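You operate a simulated robot arm through the tools that you are given. There is no shell and no other tool. Be economical: measure what you need, move in short steps, check, and stop when the job is done.

You are at the controls of a simulated robot arm. One attempt, no reset.

TASK
Take the cup on the second shelf from the bottom of the wall rack and put it away on the top of the rusty table. Take the small box from the second shelf from the bottom of the wall rack and put it on the top of the koluvent drum. Take the chock from the second shelf from the bottom of the wall rack and leave it on the drip dish. Put one of the small bottles from the top of the front bench on the drip tray there. Put the quilted pad on the top of the front bench away on the shelf over the burner table. Put one of the collared bottles from the top of the front bench on the second shelf from the bottom of the wall rack. Put the white dust cap from the top of the front bench on the second shelf from the bottom of the wall rack and the black dust cap on the filling table top. The order is free. Set down upright: cup, chock, small bottle, collared bottle, dust cap.

Only the result counts: the job must be done as asked and must still hold three seconds after the hand-in. Knocking over, shifting, dropping, spilling or breaking anything else fails it. Lids that push on must go on centred and level and be pressed home; caps that screw on are set level and turned clockwise until they are tight.

THE ROBOT
A 7-joint arm with a two-finger gripper on a trunk, on a base that drives. Base frame: it is fixed to the floor where the robot stands at the start and does not move with it; the origin is under the middle of the robot, x ahead of it, y to its left, z up; the surface under the hand at the start is at about z = 0.78. Units: m, degrees, N and s.
With the tool pointing down near the work surface it reaches from about 0.1 to 0.58 m from the robot's upright axis, wherever it stands. Its first joint turns from -143.0 to 143.0 degrees. Places, roughly: chock (8x7x9 cm) [0.7, -0.8, 0.8]; collared bottle [-1.75, -2.5, 0.75]; cup (6x5x6 cm) [0.5, 0, 0.8]; drip dish (11x11x3 cm) [0.5, -0.8, 0.8]; drip tray (8x10x3 cm) [-2.6, -2.2, 0.8]; dust cap [-1.25, -2.25, 0.75]; filling table top [-2.2, 0, 0.4]; quilted pad (12x7x3 cm) [-2.4, -2.1, 0.8]; second shelf of the wall rack [0.7, 0.3, 0.8]; shelf over the burner table (18x66 cm) [-9.26, 1.28, 1.12]; small bottle [-2.25, -2.5, 0.75]; small bottle (5x5x10 cm) [-2.5, -2.3, 0.8]; small box [0.75, 0, 0.75]; top of the Koluvent drum [-0.9, 1.5, 0.8]; top of the rusty table [-2.9, -0.1, 0.8]. Payload 1.47 kg.
The TCP is the grasp point between the finger pads, 0.016 m short of the fingertips. In the tool frame z runs along the fingers and y along their closing line. The gripper opens to 0.087 m. The gripper's body begins 0.055 m behind the TCP.
Orientation is that of the tool frame in the base frame, as a unit quaternion [x, y, z, w]. With the fingers straight down and closing along the base's y, the tool's x points along the base's -x, its y along +y and its z along -z.

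THE INTERFACE
- The arm moves only by the tool nudge_tool. Its argument "motion" is a list of rows, each a list of 3 entries, a list of its own where there are three numbers: the opening, from 0 (shut) to 1 (fully open), then the shift along the base's x, y, z in units of 200 mm (1.0 is 200 mm), then the turn, a rotation vector about the base's x, y, z in units of 90 degrees (1.0 is 90 degrees). In form: [[gripper, [tx, ty, tz], [rx, ry, rz]], ...]. A call has 1 to 10 rows; each row is the pose to reach, as a shift and turn from the pose commanded when the call began. A call with a number of a shift or a turn outside -1 to 1 is refused whole. Rows are played at 5 a second. More than 0.05 m and 8.6 degrees between two rows, or a gripper value outside its range, and nothing of the call is played. A pose out of reach is approached as far as the arm can. The call stops where the force on the tool passes 40 N (or 10 N more than at its start, if that is more) or the arm is blocked; 0.2 s more then pass. The fingers move at their own pace (about 0.045 m/s each) and stop on an object; they squeeze with about 28 N. The grip force told is the motor's: it shows also when the fingers shut on nothing. Time passes only in rows, and 0.2 s behind the last, so rows that repeat a pose let the fingers close. It gives the time, the measured TCP pose, the force on the tool (base axes), the opening and the grip force at its end, in the units of the frame above (readings bear some noise), with the torque about the TCP (base axes, N m) and any sound that the robot's microphone picked up.
- Cameras (640 x 400 px; columns grow to the right, rows downward): "scene" is now at [0.1465, 0.01, 1.4823]; the picture's right is [0.13, -0.99, 0.00], its down [-0.76, -0.10, -0.64] and it looks along [0.63, 0.08, -0.77] (base axes); focal length 214 px, centre (320, 200). "wrist" rides on the gripper at [0.073, 0.012, -0.09] in the tool frame; the picture's right is [-0.16, 0.99, 0.00], its down [-0.72, -0.12, -0.68] and it looks along [-0.67, -0.11, 0.73] (tool axes); focal length 247 px, centre (320, 200). There is no depth. A picture from a camera that has moved, and an enlarged one, comes with that camera's place and axes in the base frame and with its lens.
- capture(camera): a new picture of that camera. No time passes.
- slide_trunk(by): slides the trunk up (or, below 0, down) by that many m; the arm and the scene camera ride with it, the base frame stays. It gives what a move gives, with no picture.
- drive_base(legs): drives the robot by 1 to 6 legs, each [ahead, left, turn to the left] in m, m and degrees, along the robot's own axes; the way and the turn of a leg run together, so that a leg with both is an arc; at most 1.5 m and 180 degrees a leg. The arm and the cameras ride along, it lands a little off, and it stops where it bumps. It gives what a move gives.
- turn_head(pan, tilt): turns the head with the scene camera to pan (to the left, within 86 degrees either way) and tilt (down, from -29 to 69), counted from straight ahead of the robot. It gives what a move gives.
- close_up(camera, box): a new picture of the part [left, top, right, bottom] of that camera's present view, enlarged. No time passes.
- finish_job(): hands the job in; it is judged then, once.

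Go step by step. Nothing tells you exact positions but the pictures and the camera data: compare them with the known pose of the tool, close in by small moves and look again before you grip or let go. The budget is 483 turns and 216 pictures, counting those below and the enlarged ones. Unless the task says otherwise, let go and move clear before handing in, and close with one line.

The tools are called after "Call:" as a command line: name --argument value ..., lists and objects as JSON in quotes. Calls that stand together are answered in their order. nudge_tool: Moves the arm, as the interface text tells. Its arguments: {"type":"object","properties":{"motion":{"type":"array"}},"required":["motion"]} The other tools are called the same way: slide_trunk (by) slides the trunk up or down; drive_base (legs) drives the base; turn_head (pan, tilt) turns the head that bears the scene camera; capture (camera) takes a picture; close_up (camera, box) takes an enlarged picture of a part of a camera's view; finish_job () hands the job in.

At the start:

```text
time: 0.0
eef_pos: [0.4228, -0.073, 0.9999]
tool_rot: [0.0, 1.0, 0.0, 0.0]
wrist_force: [-0.4, -0.2, -0.8]
moment: [0.0, -0.02, 0.0]
finger_gap: 0.087
gripper_force: 0.0
trunk travel left (down, up): [-0.826, 0.414]
robot x, y, heading: [0.0006, 0.0009, 0.1]
head pan, tilt: [7.3, 50.3]
```

scene: 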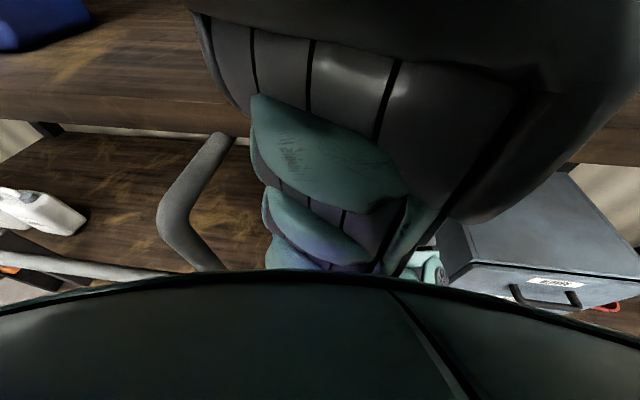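
wrist: 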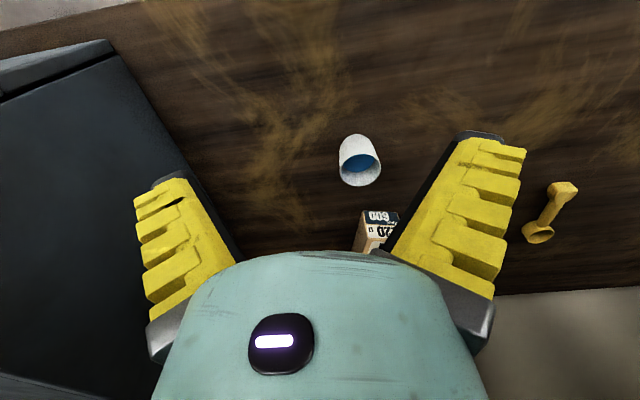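

The wrist camera shows the cup near (0.55, -0.04) and the small box behind it. The arm blocks most of the scene view, so I'll look around with the head first.

Call:
turn_head --pan 40 --tilt 35

Call:
capture --camera "scene"

Call:
turn_head --pan -50 --tilt 35

Call:
capture --camera "scene"

Call:
turn_head --pan 0 --tilt 10

Call:
capture --camera "scene"

Call:
turn_head --pan 86 --tilt 30

Call:
capture --camera "scene"

Call:
turn_head --pan -86 --tilt 20

Call:
capture --camera "scene"

```text
time: 1.0
eef_pos: [0.4233, -0.0723, 1.0008]
tool_rot: [0.001, 1.0, 0.0, 0.0]
wrist_force: [-0.1, 0.8, 0.1]
moment: [-0.02, -0.01, 0.01]
finger_gap: 0.0869
gripper_force: 0.1
trunk travel left (down, up): [-0.826, 0.414]
robot x, y, heading: [0.0007, 0.0003, -0.1]
head pan, tilt: [40.0, 35.0]
```

```text
213 pictures are left
camera scene: at [0.1473, 0.0293, 1.4912], right [0.35, -0.94, 0.0], down [-0.65, -0.24, -0.72], along [0.67, 0.25, -0.69], focal length 214 px, centre (320, 200)
```

scene: 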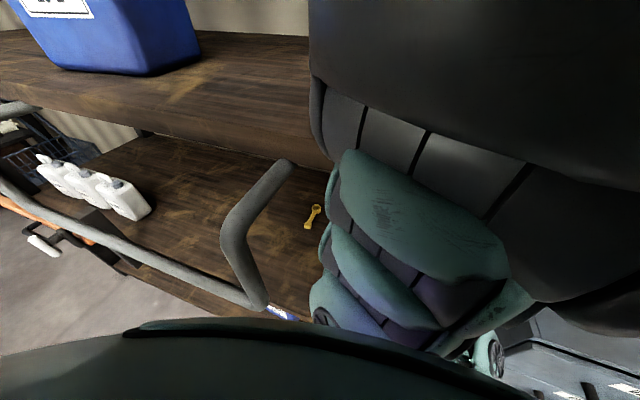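

```text
time: 2.6
eef_pos: [0.4248, -0.0723, 1.0019]
tool_rot: [0.0, 1.0, -0.001, 0.0]
wrist_force: [0.0, -0.2, 0.0]
moment: [0.01, 0.01, 0.01]
finger_gap: 0.0871
gripper_force: 0.0
trunk travel left (down, up): [-0.826, 0.414]
robot x, y, heading: [0.0023, -0.0012, -0.2]
head pan, tilt: [-50.0, 35.0]
```

```text
212 pictures are left
camera scene: at [0.1536, -0.0285, 1.5043], right [-0.33, -0.95, 0.0], down [-0.54, 0.19, -0.82], along [0.77, -0.27, -0.57], focal length 214 px, centre (320, 200)
```

scene: 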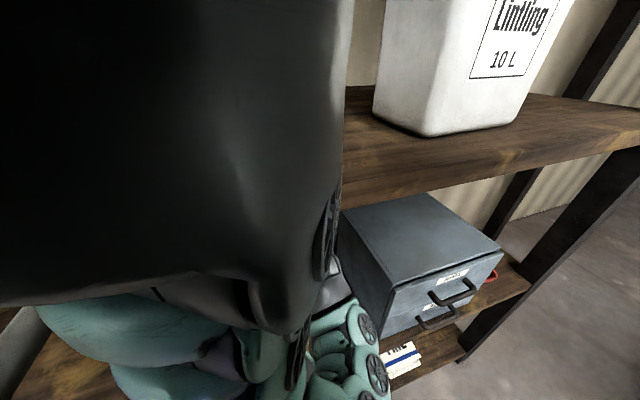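

```text
time: 3.8
eef_pos: [0.4227, -0.0744, 0.9999]
tool_rot: [0.0, 1.0, 0.0, 0.0]
wrist_force: [-0.2, -0.2, 0.0]
moment: [0.02, -0.01, -0.04]
finger_gap: 0.0872
gripper_force: 0.1
trunk travel left (down, up): [-0.826, 0.414]
robot x, y, heading: [0.0011, 0.0012, -0.1]
head pan, tilt: [0.0, 10.0]
```

```text
211 pictures are left
camera scene: at [0.1634, 0.0002, 1.5445], right [0.0, -1.0, 0.0], down [-0.17, 0.0, -0.98], along [0.98, 0.0, -0.17], focal length 214 px, centre (320, 200)
```

scene: 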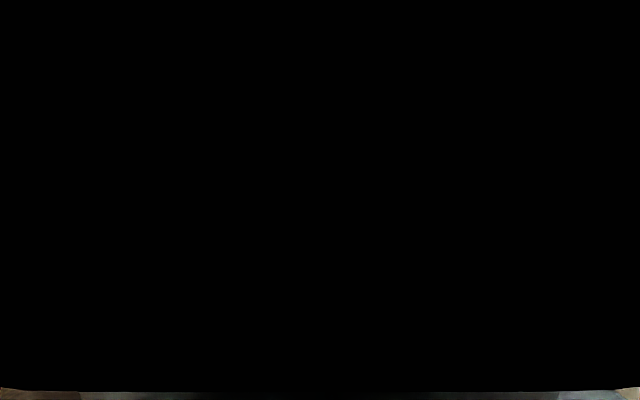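

```text
time: 5.4
eef_pos: [0.4229, -0.073, 1.0008]
tool_rot: [0.0, 1.0, 0.001, -0.001]
wrist_force: [-0.6, -0.3, 0.6]
moment: [-0.03, 0.02, -0.01]
finger_gap: 0.087
gripper_force: 0.1
trunk travel left (down, up): [-0.826, 0.414]
robot x, y, heading: [0.0027, 0.0013, -0.2]
head pan, tilt: [85.9, 30.0]
```

```text
210 pictures are left
camera scene: at [0.0769, 0.0905, 1.5122], right [1.0, -0.07, 0.0], down [-0.04, -0.5, -0.87], along [0.06, 0.86, -0.5], focal length 214 px, centre (320, 200)
```

scene: 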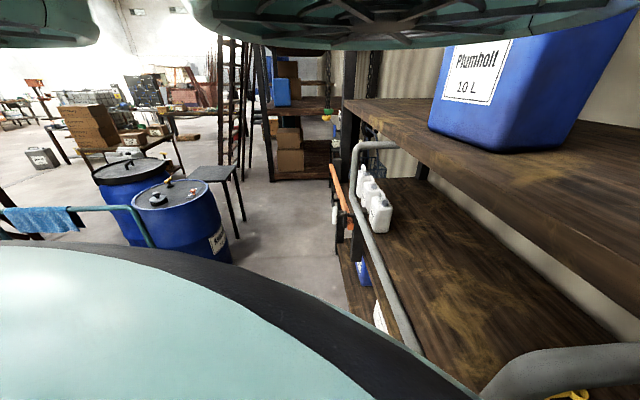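

```text
time: 8.0
eef_pos: [0.424, -0.0724, 1.0013]
tool_rot: [0.0, 1.0, 0.0, -0.001]
wrist_force: [-0.3, -0.3, -0.4]
moment: [0.02, 0.0, 0.01]
finger_gap: 0.0869
gripper_force: 0.1
trunk travel left (down, up): [-0.826, 0.414]
robot x, y, heading: [0.0001, -0.0013, 0.0]
head pan, tilt: [-85.9, 20.0]
```

```text
209 pictures are left
camera scene: at [0.1225, 0.0766, 1.5221], right [0.83, -0.56, 0.0], down [-0.23, -0.33, -0.91], along [0.52, 0.76, -0.4], focal length 214 px, centre (320, 200)
```

scene: 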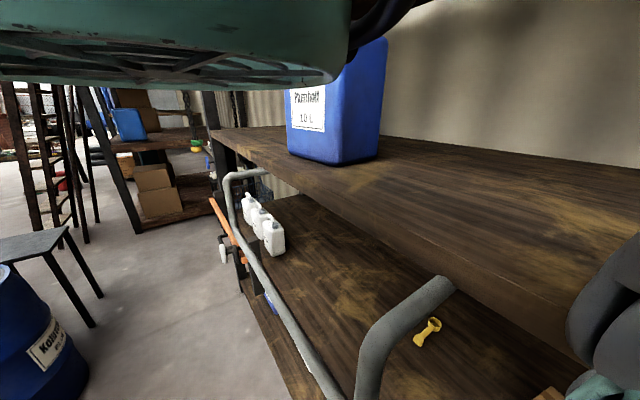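

I'll back away from the rack to get an overall view.

Call:
drive_base --legs '[[-0.6, 0, 0]]'

Call:
turn_head --pan 25 --tilt 30

Call:
turn_head --pan 25 --tilt 30

Call:
capture --camera "scene"

Call:
capture --camera "wrist"

```text
time: 11.4
eef_pos: [-0.1756, -0.0761, 1.0012]
tool_rot: [0.011, 1.0, 0.001, 0.0]
wrist_force: [-0.5, -0.3, -0.1]
moment: [0.02, -0.06, 0.01]
finger_gap: 0.0869
gripper_force: 0.1
trunk travel left (down, up): [-0.826, 0.414]
robot x, y, heading: [-0.5992, 0.0094, -1.7]
head pan, tilt: [-85.9, 20.0]
```

```text
time: 13.3
eef_pos: [-0.1751, -0.0759, 1.0011]
tool_rot: [0.011, 1.0, 0.0, 0.0]
wrist_force: [0.3, -1.6, 0.4]
moment: [0.01, -0.03, -0.01]
finger_gap: 0.0872
gripper_force: 0.0
trunk travel left (down, up): [-0.826, 0.414]
robot x, y, heading: [-0.5922, 0.0051, -1.3]
head pan, tilt: [25.0, 30.0]
```

```text
time: 13.9
eef_pos: [-0.177, -0.0752, 1.0014]
tool_rot: [0.011, 1.0, 0.0, 0.001]
wrist_force: [0.5, 0.1, 0.1]
moment: [0.01, 0.02, 0.02]
finger_gap: 0.0867
gripper_force: 0.1
trunk travel left (down, up): [-0.826, 0.414]
robot x, y, heading: [-0.5972, 0.0074, -1.5]
head pan, tilt: [25.0, 30.0]
```

```text
208 pictures are left
camera scene: at [-0.4736, 0.0803, 1.5199], right [0.81, -0.58, 0.0], down [-0.25, -0.35, -0.9], along [0.53, 0.74, -0.43], focal length 214 px, centre (320, 200)
```

scene: 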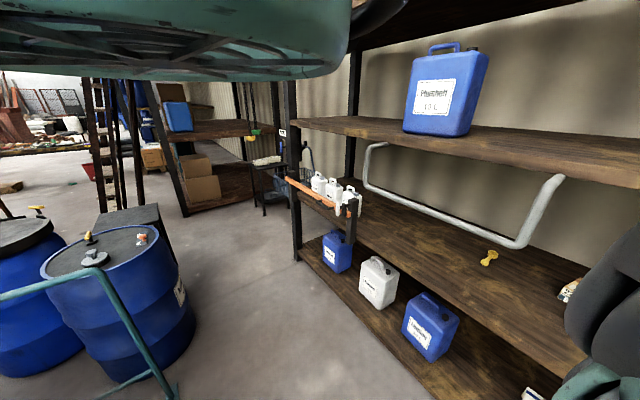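

```text
207 pictures are left
camera wrist: at [-0.249, -0.062, 1.0912], right [0.18, 0.98, 0.0], down [0.72, -0.13, 0.68], along [0.67, -0.12, -0.73], focal length 247 px, centre (320, 200)
```

wrist: 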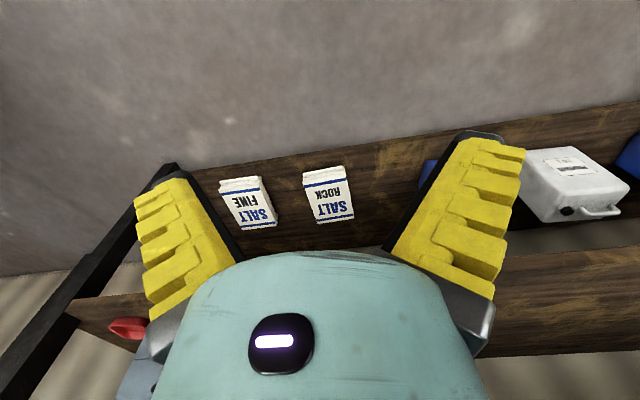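

The head data and view don't quite match, so I'll check by turning it again.

Call:
turn_head --pan -60 --tilt 30

Call:
capture --camera "scene"

```text
time: 15.5
eef_pos: [-0.1762, -0.0755, 1.001]
tool_rot: [0.01, 1.0, 0.0, 0.001]
wrist_force: [-0.3, 0.0, -0.4]
moment: [-0.04, 0.0, -0.02]
finger_gap: 0.087
gripper_force: 0.1
trunk travel left (down, up): [-0.826, 0.414]
robot x, y, heading: [-0.5966, 0.0067, -1.6]
head pan, tilt: [-60.0, 30.0]
```

```text
206 pictures are left
camera scene: at [-0.4737, 0.0802, 1.5194], right [0.81, -0.58, 0.0], down [-0.25, -0.35, -0.9], along [0.52, 0.73, -0.43], focal length 214 px, centre (320, 200)
```

scene: 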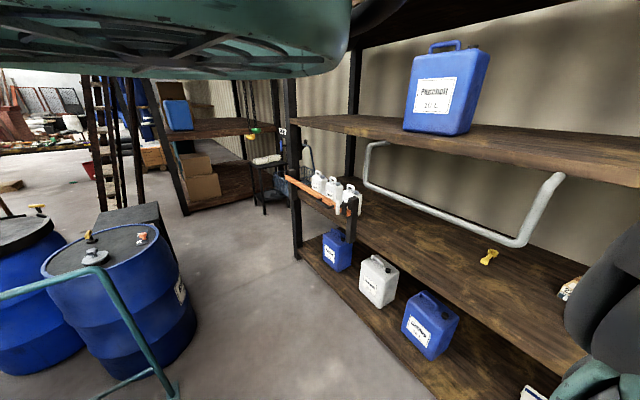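

Call:
turn_head --pan 55 --tilt 62

Call:
turn_head --pan -75 --tilt 62

Call:
turn_head --pan -65 --tilt 25

Call:
capture --camera "scene"

```text
time: 17.4
eef_pos: [-0.1766, -0.0757, 1.001]
tool_rot: [0.01, 1.0, 0.0, 0.0]
wrist_force: [-0.1, -0.4, -0.5]
moment: [0.01, 0.01, 0.01]
finger_gap: 0.0868
gripper_force: 0.1
trunk travel left (down, up): [-0.826, 0.414]
robot x, y, heading: [-0.5971, 0.0068, -1.5]
head pan, tilt: [55.0, 62.0]
```

```text
time: 19.5
eef_pos: [-0.1754, -0.0759, 1.0004]
tool_rot: [0.011, 1.0, 0.0, -0.001]
wrist_force: [0.3, 0.0, 0.2]
moment: [0.01, 0.04, 0.02]
finger_gap: 0.087
gripper_force: 0.1
trunk travel left (down, up): [-0.826, 0.414]
robot x, y, heading: [-0.5957, 0.0061, -1.4]
head pan, tilt: [-75.0, 62.0]
```

```text
time: 20.6
eef_pos: [-0.1758, -0.0752, 1.0008]
tool_rot: [0.01, 1.0, 0.001, 0.0]
wrist_force: [-0.2, 0.0, -0.4]
moment: [0.01, -0.02, 0.01]
finger_gap: 0.0871
gripper_force: 0.1
trunk travel left (down, up): [-0.826, 0.414]
robot x, y, heading: [-0.5998, 0.0066, -1.4]
head pan, tilt: [-65.0, 25.0]
```

```text
205 pictures are left
camera scene: at [-0.4887, 0.058, 1.4687], right [0.81, -0.59, 0.0], down [-0.52, -0.71, -0.48], along [0.28, 0.39, -0.88], focal length 214 px, centre (320, 200)
```

scene: 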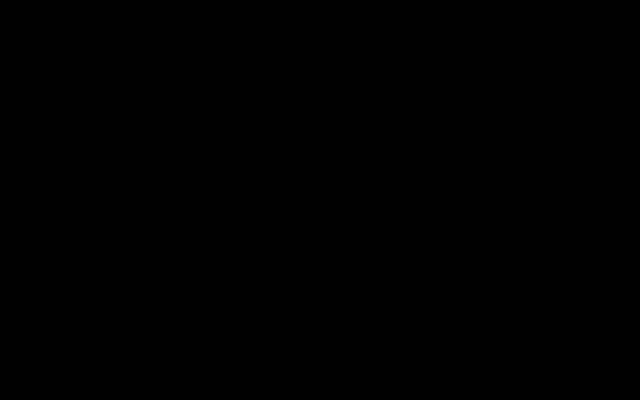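

Call:
turn_head --pan 70 --tilt 5

Call:
turn_head --pan -70 --tilt 5

Call:
capture --camera "scene"

```text
time: 22.7
eef_pos: [-0.1761, -0.0745, 1.0009]
tool_rot: [0.009, 1.0, 0.0, 0.0]
wrist_force: [-0.6, 0.7, -1.0]
moment: [-0.01, 0.01, 0.03]
finger_gap: 0.087
gripper_force: 0.0
trunk travel left (down, up): [-0.826, 0.414]
robot x, y, heading: [-0.5957, 0.0054, -1.2]
head pan, tilt: [70.0, 5.0]
```

```text
time: 24.9
eef_pos: [-0.176, -0.0757, 1.0013]
tool_rot: [0.01, 1.0, 0.0, -0.001]
wrist_force: [-0.4, -0.3, -0.2]
moment: [0.02, 0.02, 0.0]
finger_gap: 0.0871
gripper_force: 0.0
trunk travel left (down, up): [-0.826, 0.414]
robot x, y, heading: [-0.5942, 0.008, -1.4]
head pan, tilt: [-70.0, 5.0]
```

```text
204 pictures are left
camera scene: at [-0.4503, -0.0449, 1.5529], right [-0.55, -0.84, 0.0], down [-0.07, 0.05, -1.0], along [0.83, -0.55, -0.08], focal length 214 px, centre (320, 200)
```

scene: 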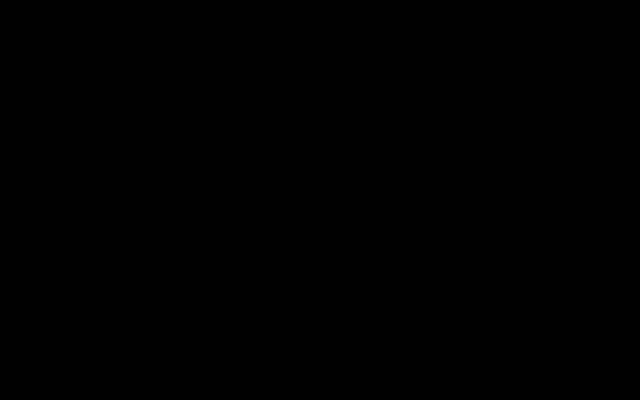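

Call:
turn_head --pan -86 --tilt 10

Call:
capture --camera "scene"

```text
time: 25.7
eef_pos: [-0.1758, -0.0764, 1.0005]
tool_rot: [0.011, 1.0, 0.0, 0.001]
wrist_force: [0.3, 0.2, -0.2]
moment: [0.01, 0.0, 0.0]
finger_gap: 0.0869
gripper_force: 0.1
trunk travel left (down, up): [-0.826, 0.414]
robot x, y, heading: [-0.598, 0.0087, -1.5]
head pan, tilt: [-85.9, 10.0]
```

```text
203 pictures are left
camera scene: at [-0.4501, -0.0448, 1.5527], right [-0.55, -0.84, 0.0], down [-0.07, 0.05, -1.0], along [0.83, -0.54, -0.09], focal length 214 px, centre (320, 200)
```

scene: 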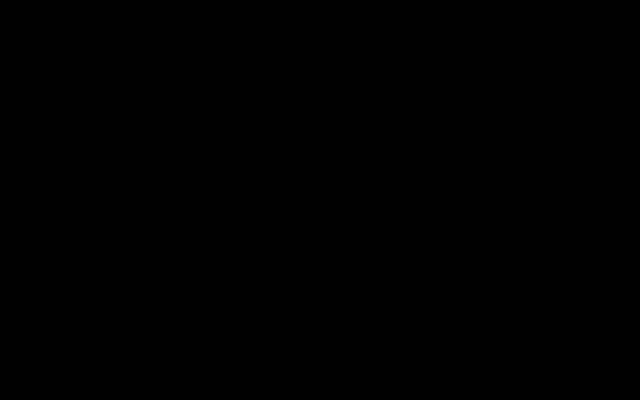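

The arm blocks the head from panning right, so I'll turn the robot to put the rack on its left, the side the head can see.

Call:
turn_head --pan 75 --tilt 10

Call:
drive_base --legs '[[0, 0, -90]]'

Call:
turn_head --pan 80 --tilt 25

Call:
capture --camera "scene"

```text
time: 28.2
eef_pos: [-0.1768, -0.0756, 1.0001]
tool_rot: [0.011, 1.0, 0.0, 0.0]
wrist_force: [0.1, 0.4, -0.3]
moment: [0.01, -0.04, 0.0]
finger_gap: 0.0869
gripper_force: 0.0
trunk travel left (down, up): [-0.826, 0.414]
robot x, y, heading: [-0.5948, 0.0065, -1.2]
head pan, tilt: [75.0, 10.0]
```

```text
time: 32.4
eef_pos: [-0.6753, -0.4155, 1.0011]
tool_rot: [0.712, 0.702, 0.0, 0.0]
wrist_force: [-0.7, -0.5, -0.5]
moment: [0.0, -0.02, -0.01]
finger_gap: 0.087
gripper_force: 0.0
trunk travel left (down, up): [-0.826, 0.414]
robot x, y, heading: [-0.5947, 0.0086, -90.4]
head pan, tilt: [75.0, 10.0]
```

```text
time: 33.2
eef_pos: [-0.6751, -0.4151, 1.0014]
tool_rot: [0.711, 0.703, 0.0, -0.001]
wrist_force: [0.3, 0.8, -0.5]
moment: [0.02, 0.02, 0.01]
finger_gap: 0.0871
gripper_force: 0.1
trunk travel left (down, up): [-0.826, 0.414]
robot x, y, heading: [-0.5983, 0.0087, -90.6]
head pan, tilt: [80.0, 25.0]
```

```text
202 pictures are left
camera scene: at [-0.6754, -0.1148, 1.528], right [-0.56, 0.83, 0.0], down [0.29, 0.19, -0.94], along [-0.78, -0.52, -0.35], focal length 214 px, centre (320, 200)
```

scene: 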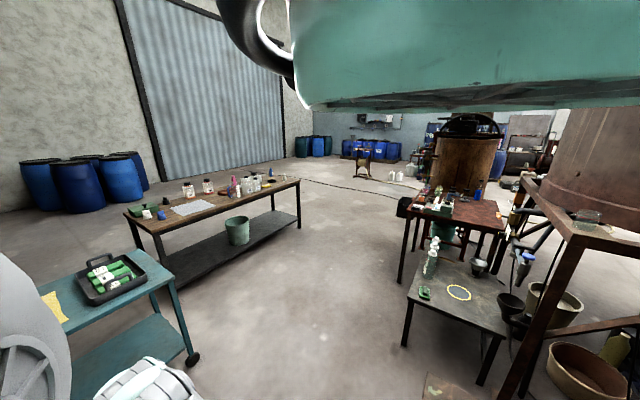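

The head has ended up on the right side, where it shows the bench, the filling table and the rusty table. I'll turn so the rack is on the right.

Call:
drive_base --legs '[[-0.3, 0, 0], [0, 0, 160]]'

Call:
turn_head --pan -60 --tilt 25

Call:
capture --camera "scene"

```text
time: 41.8
eef_pos: [-0.3685, 0.6803, 1.001]
tool_rot: [-0.56, 0.829, 0.0, -0.001]
wrist_force: [-0.3, 0.4, -0.3]
moment: [0.03, -0.01, -0.01]
finger_gap: 0.087
gripper_force: 0.1
trunk travel left (down, up): [-0.826, 0.414]
robot x, y, heading: [-0.5951, 0.316, 68.1]
head pan, tilt: [80.0, 25.0]
```

```text
time: 44.0
eef_pos: [-0.3681, 0.6815, 1.0013]
tool_rot: [-0.56, 0.829, 0.0, 0.001]
wrist_force: [-0.4, 0.7, -1.5]
moment: [-0.03, -0.02, -0.01]
finger_gap: 0.087
gripper_force: 0.0
trunk travel left (down, up): [-0.826, 0.414]
robot x, y, heading: [-0.5952, 0.3115, 68.1]
head pan, tilt: [-60.0, 25.0]
```

```text
201 pictures are left
camera scene: at [-0.477, 0.3928, 1.5202], right [0.14, -0.99, 0.0], down [-0.42, -0.06, -0.91], along [0.9, 0.13, -0.42], focal length 214 px, centre (320, 200)
```

scene: 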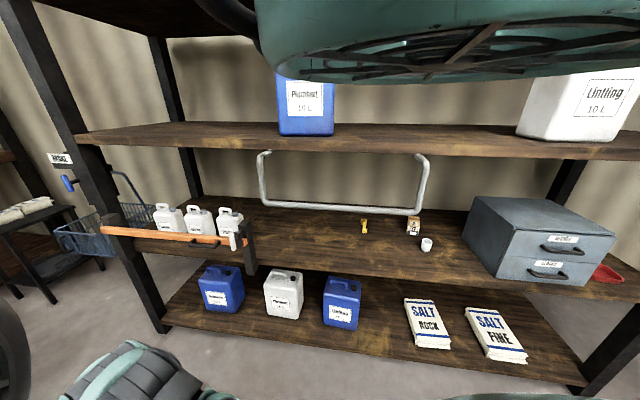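

The view gives: cup near (0.545, -0.05), small box near (0.695, -0.01), shelf front at x≈0.37, upper shelf underside at about 1.35. I'll drive back to the rack front, facing it.

Call:
drive_base --legs '[[0, 0, -68.1], [0.3, -0.3, 0]]'

Call:
turn_head --pan -60 --tilt 25

Call:
capture --camera "scene"

Call:
capture --camera "wrist"

```text
time: 49.5
eef_pos: [0.1322, -0.0455, 1.0017]
tool_rot: [-0.006, 1.0, 0.0, 0.0]
wrist_force: [0.2, -0.3, 0.1]
moment: [0.03, -0.01, 0.0]
finger_gap: 0.0869
gripper_force: 0.2
trunk travel left (down, up): [-0.826, 0.414]
robot x, y, heading: [-0.2926, 0.0233, 0.2]
head pan, tilt: [-60.0, 25.0]
```

```text
time: 50.1
eef_pos: [0.1321, -0.045, 1.001]
tool_rot: [-0.006, 1.0, 0.0, 0.0]
wrist_force: [-0.6, 0.0, -0.7]
moment: [0.0, -0.02, -0.03]
finger_gap: 0.087
gripper_force: 0.0
trunk travel left (down, up): [-0.826, 0.414]
robot x, y, heading: [-0.2926, 0.0205, 0.7]
head pan, tilt: [-60.0, 25.0]
```

```text
200 pictures are left
camera scene: at [-0.1745, -0.0558, 1.5202], right [-0.86, -0.51, 0.0], down [-0.22, 0.36, -0.91], along [0.46, -0.78, -0.42], focal length 214 px, centre (320, 200)
```

scene: 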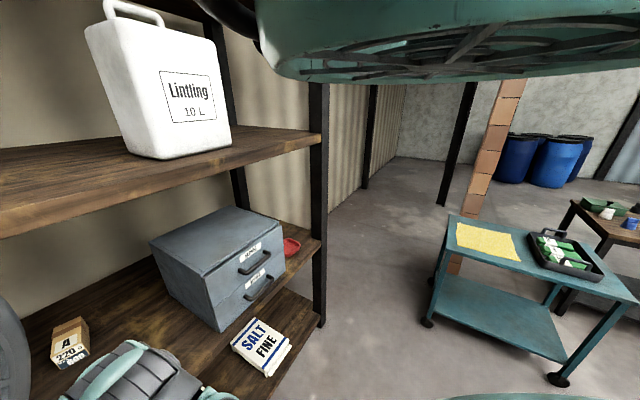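

```text
199 pictures are left
camera wrist: at [0.0587, -0.0343, 1.0912], right [0.15, 0.99, 0.0], down [0.73, -0.11, 0.68], along [0.67, -0.1, -0.73], focal length 247 px, centre (320, 200)
```

wrist: 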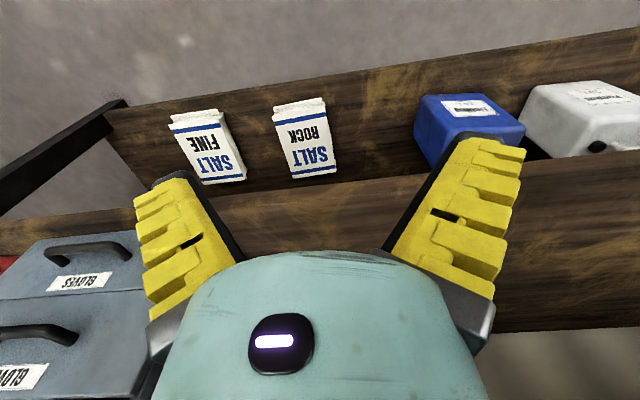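

I'll pitch the tool forward about 40° while the arm is still clear of the shelf.

Call:
nudge_tool --motion '[[1, [0, 0, 0], [0, -0.09, 0]], [1, [0, 0, 0], [0, -0.18, 0]], [1, [0, 0, 0], [0, -0.27, 0]], [1, [0, 0, 0], [0, -0.36, 0]], [1, [0, 0, 0], [0, -0.45, 0]], [1, [0, 0, 0], [0, -0.45, 0]]]'

Call:
capture --camera "wrist"

Call:
capture --camera "scene"

```text
time: 51.5
eef_pos: [0.14, -0.0585, 1.0099]
tool_rot: [-0.003, 0.933, -0.015, 0.359]
wrist_force: [-0.4, 0.1, -0.7]
moment: [0.02, -0.03, 0.01]
finger_gap: 0.0868
gripper_force: 0.0
out of reach, approached as far as the arm can: row 1, 2, 3, 4
trunk travel left (down, up): [-0.826, 0.414]
robot x, y, heading: [-0.291, 0.0211, 0.6]
head pan, tilt: [-60.0, 25.0]
```

```text
198 pictures are left
camera wrist: at [0.0246, -0.0453, 1.0273], right [0.12, 0.99, 0.07], down [0.08, -0.09, 0.99], along [0.99, -0.12, -0.09], focal length 247 px, centre (320, 200)
```

wrist: 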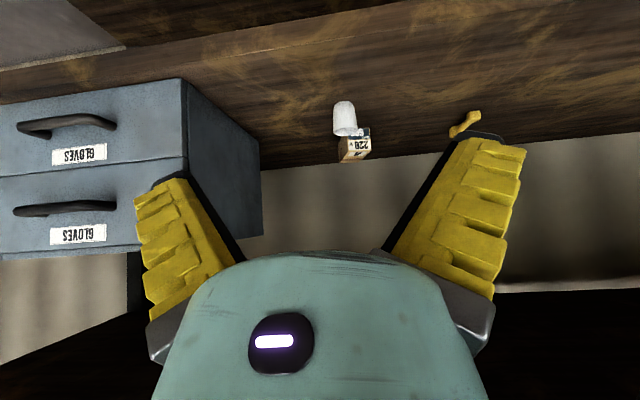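

```text
197 pictures are left
camera scene: at [-0.1745, -0.0558, 1.5202], right [-0.86, -0.51, 0.0], down [-0.22, 0.36, -0.91], along [0.46, -0.78, -0.42], focal length 214 px, centre (320, 200)
```

scene: 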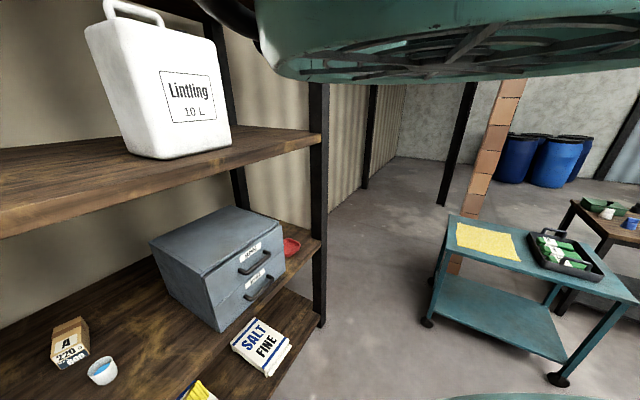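

The tilt works, and the cup stands at about (0.545, -0.038). I'll drive in with the tool tilted, then lower and extend.

Call:
drive_base --legs '[[0.28, 0.015, 0]]'

Call:
nudge_tool --motion '[[1, [0, 0, -0.2], [0, 0, 0]], [1, [0, 0, -0.4], [0, 0, 0]], [1, [0, 0, -0.4], [0, 0, 0]]]'

Call:
capture --camera "wrist"

Call:
capture --camera "scene"

```text
time: 53.5
eef_pos: [0.3977, -0.0436, 1.0056]
tool_rot: [0.013, 0.933, -0.011, 0.359]
wrist_force: [-0.4, 0.9, -0.8]
moment: [-0.01, -0.02, 0.03]
finger_gap: 0.087
gripper_force: 0.0
trunk travel left (down, up): [-0.826, 0.414]
robot x, y, heading: [-0.0276, 0.0383, 0.7]
head pan, tilt: [-60.0, 25.0]
stopped in leg 1: the robot was blocked; the commanded pose is now the measured one
```

```text
time: 54.1
eef_pos: [0.3834, -0.0865, 0.9323]
tool_rot: [0.117, 0.925, -0.06, 0.357]
wrist_force: [0.0, 1.2, 0.8]
moment: [-0.01, 0.01, -0.05]
finger_gap: 0.0873
gripper_force: 0.0
trunk travel left (down, up): [-0.826, 0.414]
robot x, y, heading: [-0.0206, 0.036, 0.5]
head pan, tilt: [-60.0, 25.0]
stopped in row 3: the arm was blocked; the commanded pose is now the measured one
```

```text
196 pictures are left
camera wrist: at [0.2758, -0.0452, 0.95], right [0.37, 0.93, 0.08], down [0.05, -0.11, 0.99], along [0.93, -0.36, -0.08], focal length 247 px, centre (320, 200)
```

wrist: 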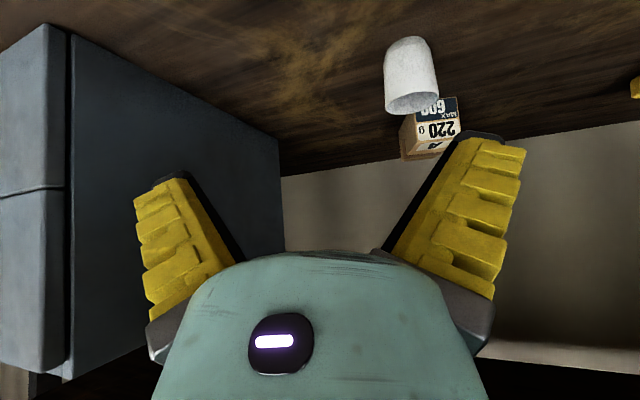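

```text
195 pictures are left
camera scene: at [0.0936, -0.0405, 1.5196], right [-0.86, -0.51, 0.0], down [-0.21, 0.36, -0.91], along [0.46, -0.78, -0.42], focal length 214 px, centre (320, 200)
```

scene: 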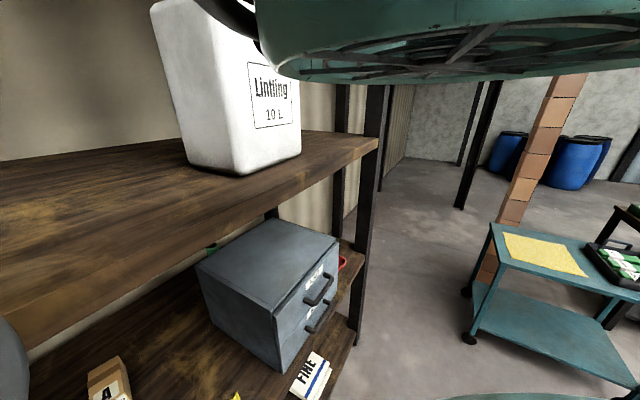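

Something above, the elbow against the pipe or upper shelf, blocked the arm. I'll back off and lower the trunk so the arm enters the shelf gap more horizontally.

Call:
drive_base --legs '[[-0.4, 0, 0]]'

Call:
slide_trunk --by -0.35

Call:
capture --camera "scene"

```text
time: 56.6
eef_pos: [-0.0198, -0.0893, 0.9314]
tool_rot: [0.119, 0.926, -0.059, 0.355]
wrist_force: [-0.4, 0.1, 0.3]
moment: [0.01, 0.03, 0.02]
finger_gap: 0.087
gripper_force: 0.1
trunk travel left (down, up): [-0.826, 0.414]
robot x, y, heading: [-0.4258, 0.0356, 0.2]
head pan, tilt: [-60.0, 25.0]
```

```text
time: 60.0
eef_pos: [-0.0188, -0.0902, 0.5827]
tool_rot: [0.12, 0.925, -0.06, 0.356]
wrist_force: [-0.1, 0.5, -0.8]
moment: [-0.04, 0.05, -0.02]
finger_gap: 0.0871
gripper_force: 0.1
trunk travel left (down, up): [-0.476, 0.764]
robot x, y, heading: [-0.4243, 0.0365, 0.4]
head pan, tilt: [-60.0, 25.0]
```

```text
194 pictures are left
camera scene: at [-0.3075, -0.0434, 1.1702], right [-0.86, -0.51, 0.0], down [-0.21, 0.36, -0.91], along [0.46, -0.78, -0.42], focal length 214 px, centre (320, 200)
```

scene: 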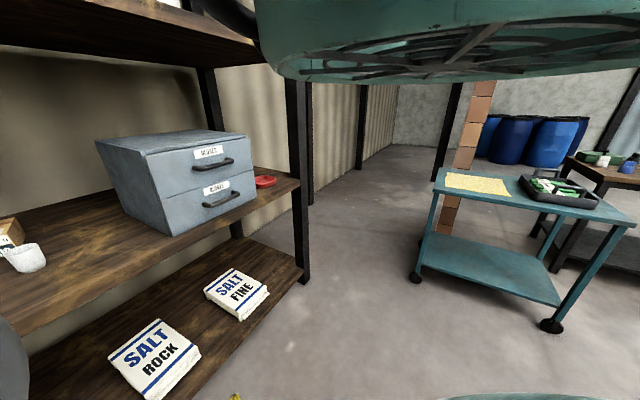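

Call:
nudge_tool --motion '[[1, [0, 0, 0.22], [0, 0, 0.04]], [1, [0, 0.06, 0.44], [0, 0, 0.08]], [1, [0, 0.12, 0.66], [0, 0, 0.12]], [1, [0, 0.2, 0.88], [0, 0, 0.16]], [1, [0, 0.25, 1.0], [0, 0, 0.16]], [1, [0, 0.25, 1.0], [0, 0, 0.16]]]'

Call:
nudge_tool --motion '[[1, [0, 0, 0.22], [0, 0, 0]], [1, [0, 0, 0.44], [0, 0, 0]], [1, [0, 0, 0.6], [0, 0, 0]], [1, [0, 0, 0.6], [0, 0, 0]]]'

Call:
capture --camera "wrist"

Call:
turn_head --pan -20 --tilt 30

Call:
capture --camera "scene"

```text
time: 61.4
eef_pos: [-0.0168, -0.0974, 0.6857]
tool_rot: [0.002, 0.932, -0.014, 0.361]
wrist_force: [0.1, 0.2, -0.3]
moment: [0.0, 0.0, -0.01]
finger_gap: 0.0872
gripper_force: 0.0
out of reach, approached as far as the arm can: row 2, 3, 4, 5, 6
trunk travel left (down, up): [-0.476, 0.764]
robot x, y, heading: [-0.4218, 0.0371, 0.1]
head pan, tilt: [-60.0, 25.0]
```

```text
time: 62.4
eef_pos: [-0.0146, -0.1753, 0.771]
tool_rot: [0.001, 0.933, -0.013, 0.361]
wrist_force: [0.2, 0.8, -0.4]
moment: [0.0, -0.02, -0.01]
finger_gap: 0.0873
gripper_force: 0.0
out of reach, approached as far as the arm can: row 1, 2, 3, 4
trunk travel left (down, up): [-0.476, 0.764]
robot x, y, heading: [-0.4232, 0.0345, 0.2]
head pan, tilt: [-60.0, 25.0]
```

```text
193 pictures are left
camera wrist: at [-0.1285, -0.1606, 0.7875], right [0.13, 0.99, 0.08], down [0.08, -0.1, 0.99], along [0.99, -0.12, -0.09], focal length 247 px, centre (320, 200)
```

wrist: 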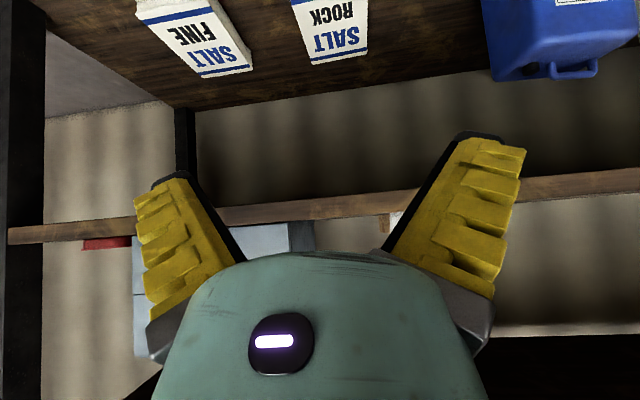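

```text
time: 63.5
eef_pos: [-0.0149, -0.1755, 0.771]
tool_rot: [0.002, 0.933, -0.014, 0.36]
wrist_force: [-0.2, 0.5, -0.2]
moment: [0.01, -0.01, 0.01]
finger_gap: 0.0872
gripper_force: 0.1
trunk travel left (down, up): [-0.476, 0.764]
robot x, y, heading: [-0.4237, 0.0342, 0.6]
head pan, tilt: [-20.0, 30.0]
```

```text
192 pictures are left
camera scene: at [-0.3018, -0.0395, 1.169], right [-0.82, -0.57, 0.0], down [-0.25, 0.36, -0.9], along [0.51, -0.74, -0.43], focal length 214 px, centre (320, 200)
```

scene: 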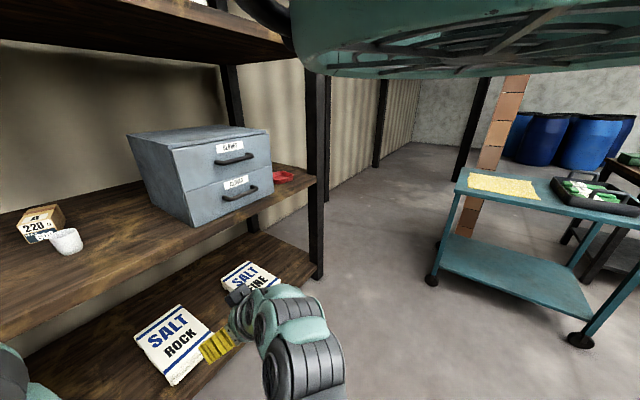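

Call:
nudge_tool --motion '[[1, [0.22, 0.1, 0.05], [0, 0, 0]], [1, [0.44, 0.25, 0.1], [0, 0, 0]], [1, [0.6, 0.4, 0.2], [0, 0, 0]], [1, [0.6, 0.55, 0.3], [0, 0, 0]], [1, [0.6, 0.7, 0.4], [0, 0, 0]], [1, [0.6, 0.7, 0.5], [0, 0, 0]], [1, [0.6, 0.7, 0.5], [0, 0, 0]]]'

Call:
capture --camera "scene"

```text
refused: row 2 steps farther than a row can; nothing moved
```

```text
191 pictures are left
camera scene: at [-0.3018, -0.0395, 1.169], right [-0.82, -0.57, 0.0], down [-0.25, 0.36, -0.9], along [0.51, -0.74, -0.43], focal length 214 px, centre (320, 200)
```

scene: 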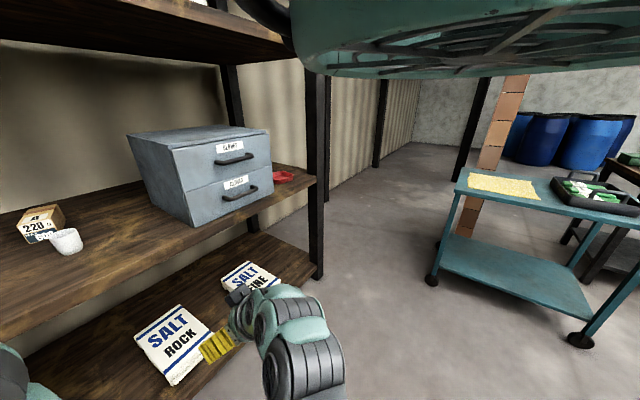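

Call:
nudge_tool --motion '[[1, [0.2, 0.1, 0.05], [0, 0, 0]], [1, [0.4, 0.2, 0.1], [0, 0, 0]], [1, [0.6, 0.3, 0.15], [0, 0, 0]], [1, [0.6, 0.5, 0.2], [0, 0, 0]], [1, [0.6, 0.65, 0.35], [0, 0, 0]], [1, [0.6, 0.7, 0.5], [0, 0, 0]], [1, [0.6, 0.7, 0.5], [0, 0, 0]]]'

Call:
capture --camera "scene"

```text
time: 65.1
eef_pos: [0.1466, -0.13, 0.8331]
tool_rot: [-0.001, 0.933, -0.012, 0.359]
wrist_force: [0.2, -0.5, -1.0]
moment: [-0.04, -0.01, 0.01]
finger_gap: 0.0869
gripper_force: 0.1
out of reach, approached as far as the arm can: row 1, 2, 3, 4, 5, 6, 7
trunk travel left (down, up): [-0.476, 0.764]
robot x, y, heading: [-0.4261, 0.034, 0.4]
head pan, tilt: [-20.0, 30.0]
```

```text
190 pictures are left
camera scene: at [-0.3022, -0.039, 1.1625], right [-0.82, -0.57, 0.0], down [-0.28, 0.41, -0.87], along [0.49, -0.71, -0.5], focal length 214 px, centre (320, 200)
```

scene: 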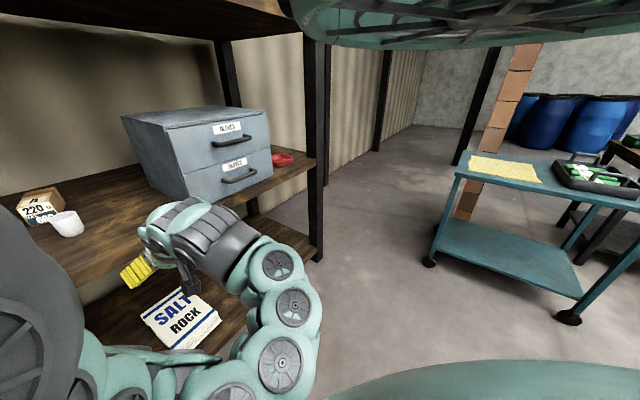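

Call:
nudge_tool --motion '[[1, [0.05, -0.1, -0.2], [0, 0, 0]], [1, [0.1, -0.2, -0.4], [0, 0, 0]], [1, [0.15, -0.3, -0.6], [0, 0, 0]], [1, [0.2, -0.4, -0.7], [0, 0, 0]], [1, [0.2, -0.4, -0.7], [0, 0, 0]]]'

```text
time: 66.3
eef_pos: [0.1861, -0.2098, 0.6857]
tool_rot: [-0.001, 0.933, -0.013, 0.36]
wrist_force: [0.5, 0.1, 1.1]
moment: [0.02, 0.0, 0.02]
finger_gap: 0.087
gripper_force: 0.2
trunk travel left (down, up): [-0.476, 0.764]
robot x, y, heading: [-0.4251, 0.0323, 0.4]
head pan, tilt: [-20.0, 30.0]
```

Call:
slide_trunk --by 0.2

Call:
nudge_tool --motion '[[1, [-0.1, 0.2, 0], [0, 0, 0]], [1, [-0.2, 0.4, 0], [0, 0, 0]], [1, [-0.3, 0.6, 0], [0, 0, 0]], [1, [-0.4, 0.8, 0], [0, 0, 0]], [1, [-0.4, 0.8, 0], [0, 0, 0]]]'

Call:
capture --camera "scene"

```text
time: 68.5
eef_pos: [0.1855, -0.2107, 0.8858]
tool_rot: [0.002, 0.933, -0.015, 0.36]
wrist_force: [0.1, -0.1, -0.8]
moment: [0.0, -0.04, -0.02]
finger_gap: 0.087
gripper_force: 0.1
trunk travel left (down, up): [-0.676, 0.564]
robot x, y, heading: [-0.4232, 0.0342, 0.4]
head pan, tilt: [-20.0, 30.0]
```

```text
time: 69.7
eef_pos: [0.1044, -0.053, 0.8868]
tool_rot: [0.003, 0.933, -0.015, 0.361]
wrist_force: [0.3, 0.0, -1.4]
moment: [0.01, -0.01, -0.01]
finger_gap: 0.0868
gripper_force: 0.1
trunk travel left (down, up): [-0.676, 0.564]
robot x, y, heading: [-0.4258, 0.0364, 0.0]
head pan, tilt: [-20.0, 30.0]
```

```text
189 pictures are left
camera scene: at [-0.3029, -0.0385, 1.3622], right [-0.82, -0.57, 0.0], down [-0.28, 0.41, -0.87], along [0.49, -0.71, -0.5], focal length 214 px, centre (320, 200)
```

scene: 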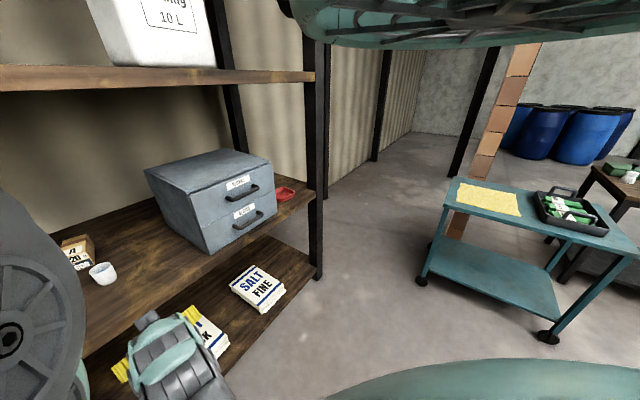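

Call:
nudge_tool --motion '[[1, [0, 0.22, 0], [0, 0, 0]], [1, [0, 0.4, 0], [0, 0, 0]], [1, [0, 0.45, 0], [0, 0, 0]], [1, [0, 0.45, 0], [0, 0, 0]]]'

Call:
drive_base --legs '[[0.2, -0.08, 0]]'

Call:
capture --camera "wrist"

Call:
capture --camera "scene"

```text
time: 70.7
eef_pos: [0.105, 0.0407, 0.8865]
tool_rot: [0.002, 0.933, -0.014, 0.36]
wrist_force: [-0.9, -0.5, 0.7]
moment: [0.01, -0.02, 0.01]
finger_gap: 0.0871
gripper_force: 0.1
trunk travel left (down, up): [-0.676, 0.564]
robot x, y, heading: [-0.4213, 0.0321, 0.4]
head pan, tilt: [-20.0, 30.0]
```

```text
time: 72.4
eef_pos: [0.3084, -0.0389, 0.8868]
tool_rot: [0.001, 0.933, -0.014, 0.359]
wrist_force: [-0.3, -0.3, 0.0]
moment: [-0.01, 0.05, 0.0]
finger_gap: 0.087
gripper_force: 0.0
trunk travel left (down, up): [-0.676, 0.564]
robot x, y, heading: [-0.2244, -0.0448, 0.2]
head pan, tilt: [-20.0, 30.0]
```

```text
188 pictures are left
camera wrist: at [0.1933, -0.0256, 0.9042], right [0.13, 0.99, 0.08], down [0.08, -0.09, 0.99], along [0.99, -0.12, -0.09], focal length 247 px, centre (320, 200)
```

wrist: 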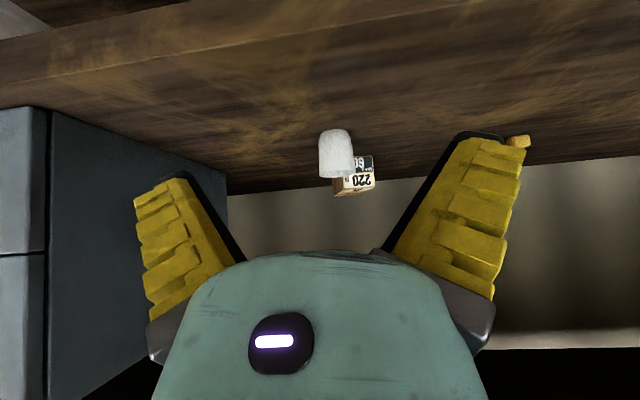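

```text
187 pictures are left
camera scene: at [-0.1006, -0.1184, 1.3623], right [-0.82, -0.57, 0.0], down [-0.28, 0.41, -0.87], along [0.49, -0.71, -0.5], focal length 214 px, centre (320, 200)
```

scene: 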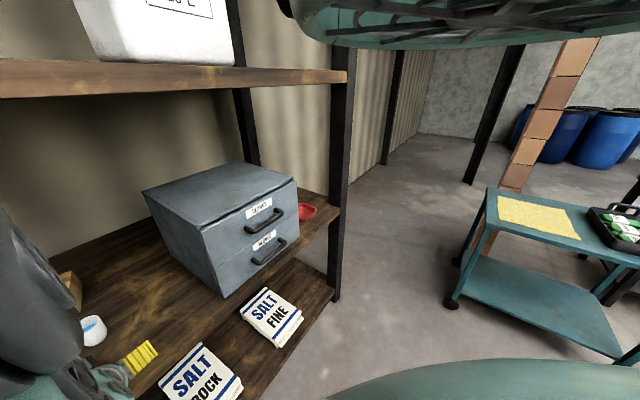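

Cup estimate from both cameras is (0.543, -0.039), in line with the tool. Driving in a little further.

Call:
drive_base --legs '[[0.13, 0, 0]]'

Call:
nudge_tool --motion '[[1, [0, 0, -0.2], [0, 0, 0]], [1, [0, 0, -0.36], [0, 0, 0]], [1, [0, 0, -0.36], [0, 0, 0]]]'

Call:
capture --camera "wrist"

Call:
capture --camera "scene"

```text
time: 73.6
eef_pos: [0.4349, -0.0378, 0.8864]
tool_rot: [0.0, 0.933, -0.014, 0.36]
wrist_force: [0.1, -0.5, -0.5]
moment: [0.0, 0.02, 0.02]
finger_gap: 0.0872
gripper_force: 0.1
trunk travel left (down, up): [-0.676, 0.564]
robot x, y, heading: [-0.0934, -0.0449, 0.2]
head pan, tilt: [-20.0, 30.0]
```

```text
time: 74.4
eef_pos: [0.4375, -0.0368, 0.816]
tool_rot: [0.0, 0.932, -0.014, 0.361]
wrist_force: [-0.3, 0.3, 0.0]
moment: [0.03, -0.01, 0.02]
finger_gap: 0.087
gripper_force: 0.0
trunk travel left (down, up): [-0.676, 0.564]
robot x, y, heading: [-0.0962, -0.0431, 0.2]
head pan, tilt: [-20.0, 30.0]
```

```text
186 pictures are left
camera wrist: at [0.3228, -0.0232, 0.8332], right [0.13, 0.99, 0.08], down [0.08, -0.09, 0.99], along [0.99, -0.12, -0.09], focal length 247 px, centre (320, 200)
```

wrist: 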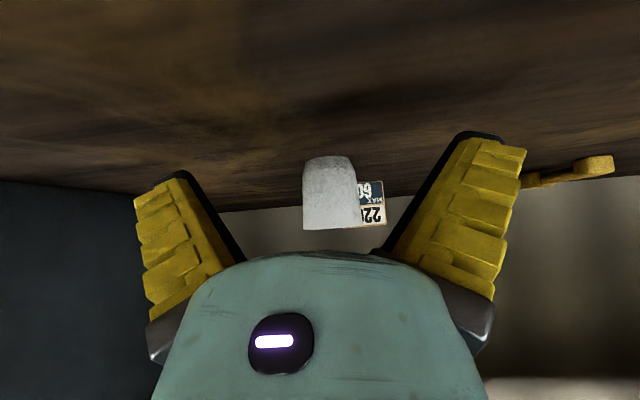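

```text
185 pictures are left
camera scene: at [0.0264, -0.1173, 1.3623], right [-0.82, -0.57, 0.0], down [-0.28, 0.41, -0.87], along [0.49, -0.71, -0.5], focal length 214 px, centre (320, 200)
```

scene: 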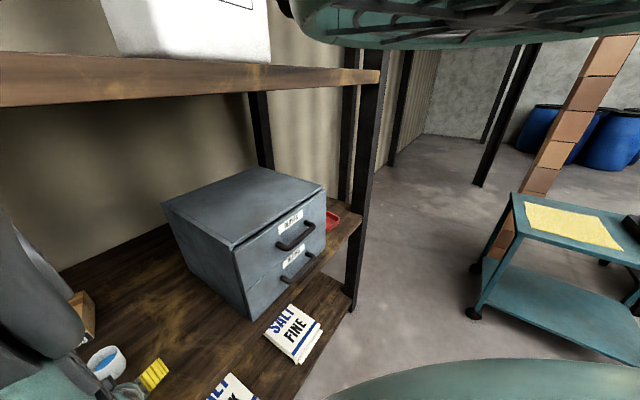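

Call:
nudge_tool --motion '[[1, [0.2, 0, 0], [0, 0, 0]], [1, [0.38, 0, 0], [0, 0, 0]], [1, [0.54, 0, 0], [0, 0, 0]], [1, [0.54, 0, 0], [0, 0, 0]]]'

Call:
capture --camera "wrist"

Call:
close_up --camera "scene" --box '[0, 240, 240, 400]'

```text
time: 75.4
eef_pos: [0.5429, -0.0393, 0.8128]
tool_rot: [0.0, 0.933, -0.013, 0.36]
wrist_force: [0.5, -0.3, 0.5]
moment: [-0.02, -0.01, 0.02]
finger_gap: 0.0874
gripper_force: 0.0
trunk travel left (down, up): [-0.676, 0.564]
robot x, y, heading: [-0.0934, -0.0423, 0.5]
head pan, tilt: [-20.0, 30.0]
```

```text
184 pictures are left
camera wrist: at [0.428, -0.0248, 0.8313], right [0.13, 0.99, 0.08], down [0.08, -0.09, 0.99], along [0.99, -0.12, -0.09], focal length 247 px, centre (320, 200)
```

wrist: 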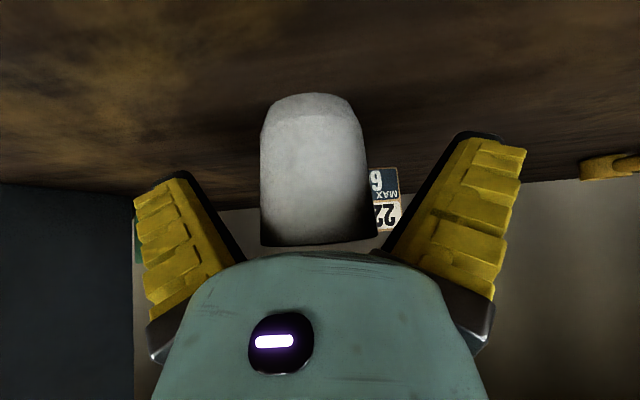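

```text
2.50 times, centred on (120, 320) of scene
camera zoom: at [0.0264, -0.1172, 1.3622], right [-0.82, -0.57, 0.0], down [-0.28, 0.41, -0.87], along [0.49, -0.71, -0.5], focal length 536 px, centre (820, -100)
```

zoom: 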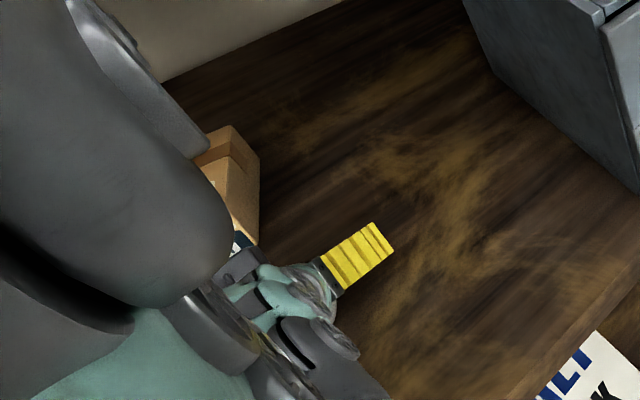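

The cup sits centred between the pads. Closing.

Call:
nudge_tool --motion '[[0.5, [0, 0, 0], [0, 0, 0]], [0, [0, 0, 0], [0, 0, 0]], [0, [0, 0, 0], [0, 0, 0]], [0, [0, 0, 0], [0, 0, 0]], [0, [0, 0, 0], [0, 0, 0]], [0, [0, 0, 0], [0, 0, 0]]]'

Call:
capture --camera "wrist"

```text
time: 76.8
eef_pos: [0.5416, -0.0388, 0.8138]
tool_rot: [-0.001, 0.933, -0.013, 0.36]
wrist_force: [-0.6, 0.0, -0.7]
moment: [0.01, 0.01, 0.0]
finger_gap: 0.0485
gripper_force: 27.7
trunk travel left (down, up): [-0.676, 0.564]
robot x, y, heading: [-0.0958, -0.0426, 0.6]
head pan, tilt: [-20.0, 30.0]
```

```text
182 pictures are left
camera wrist: at [0.428, -0.0246, 0.8315], right [0.13, 0.99, 0.08], down [0.08, -0.09, 0.99], along [0.99, -0.12, -0.09], focal length 247 px, centre (320, 200)
```

wrist: 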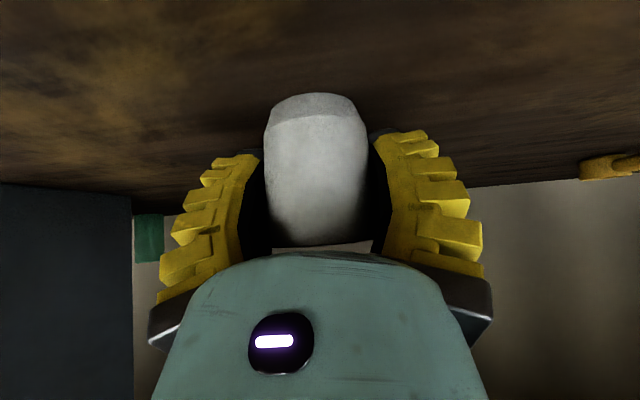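

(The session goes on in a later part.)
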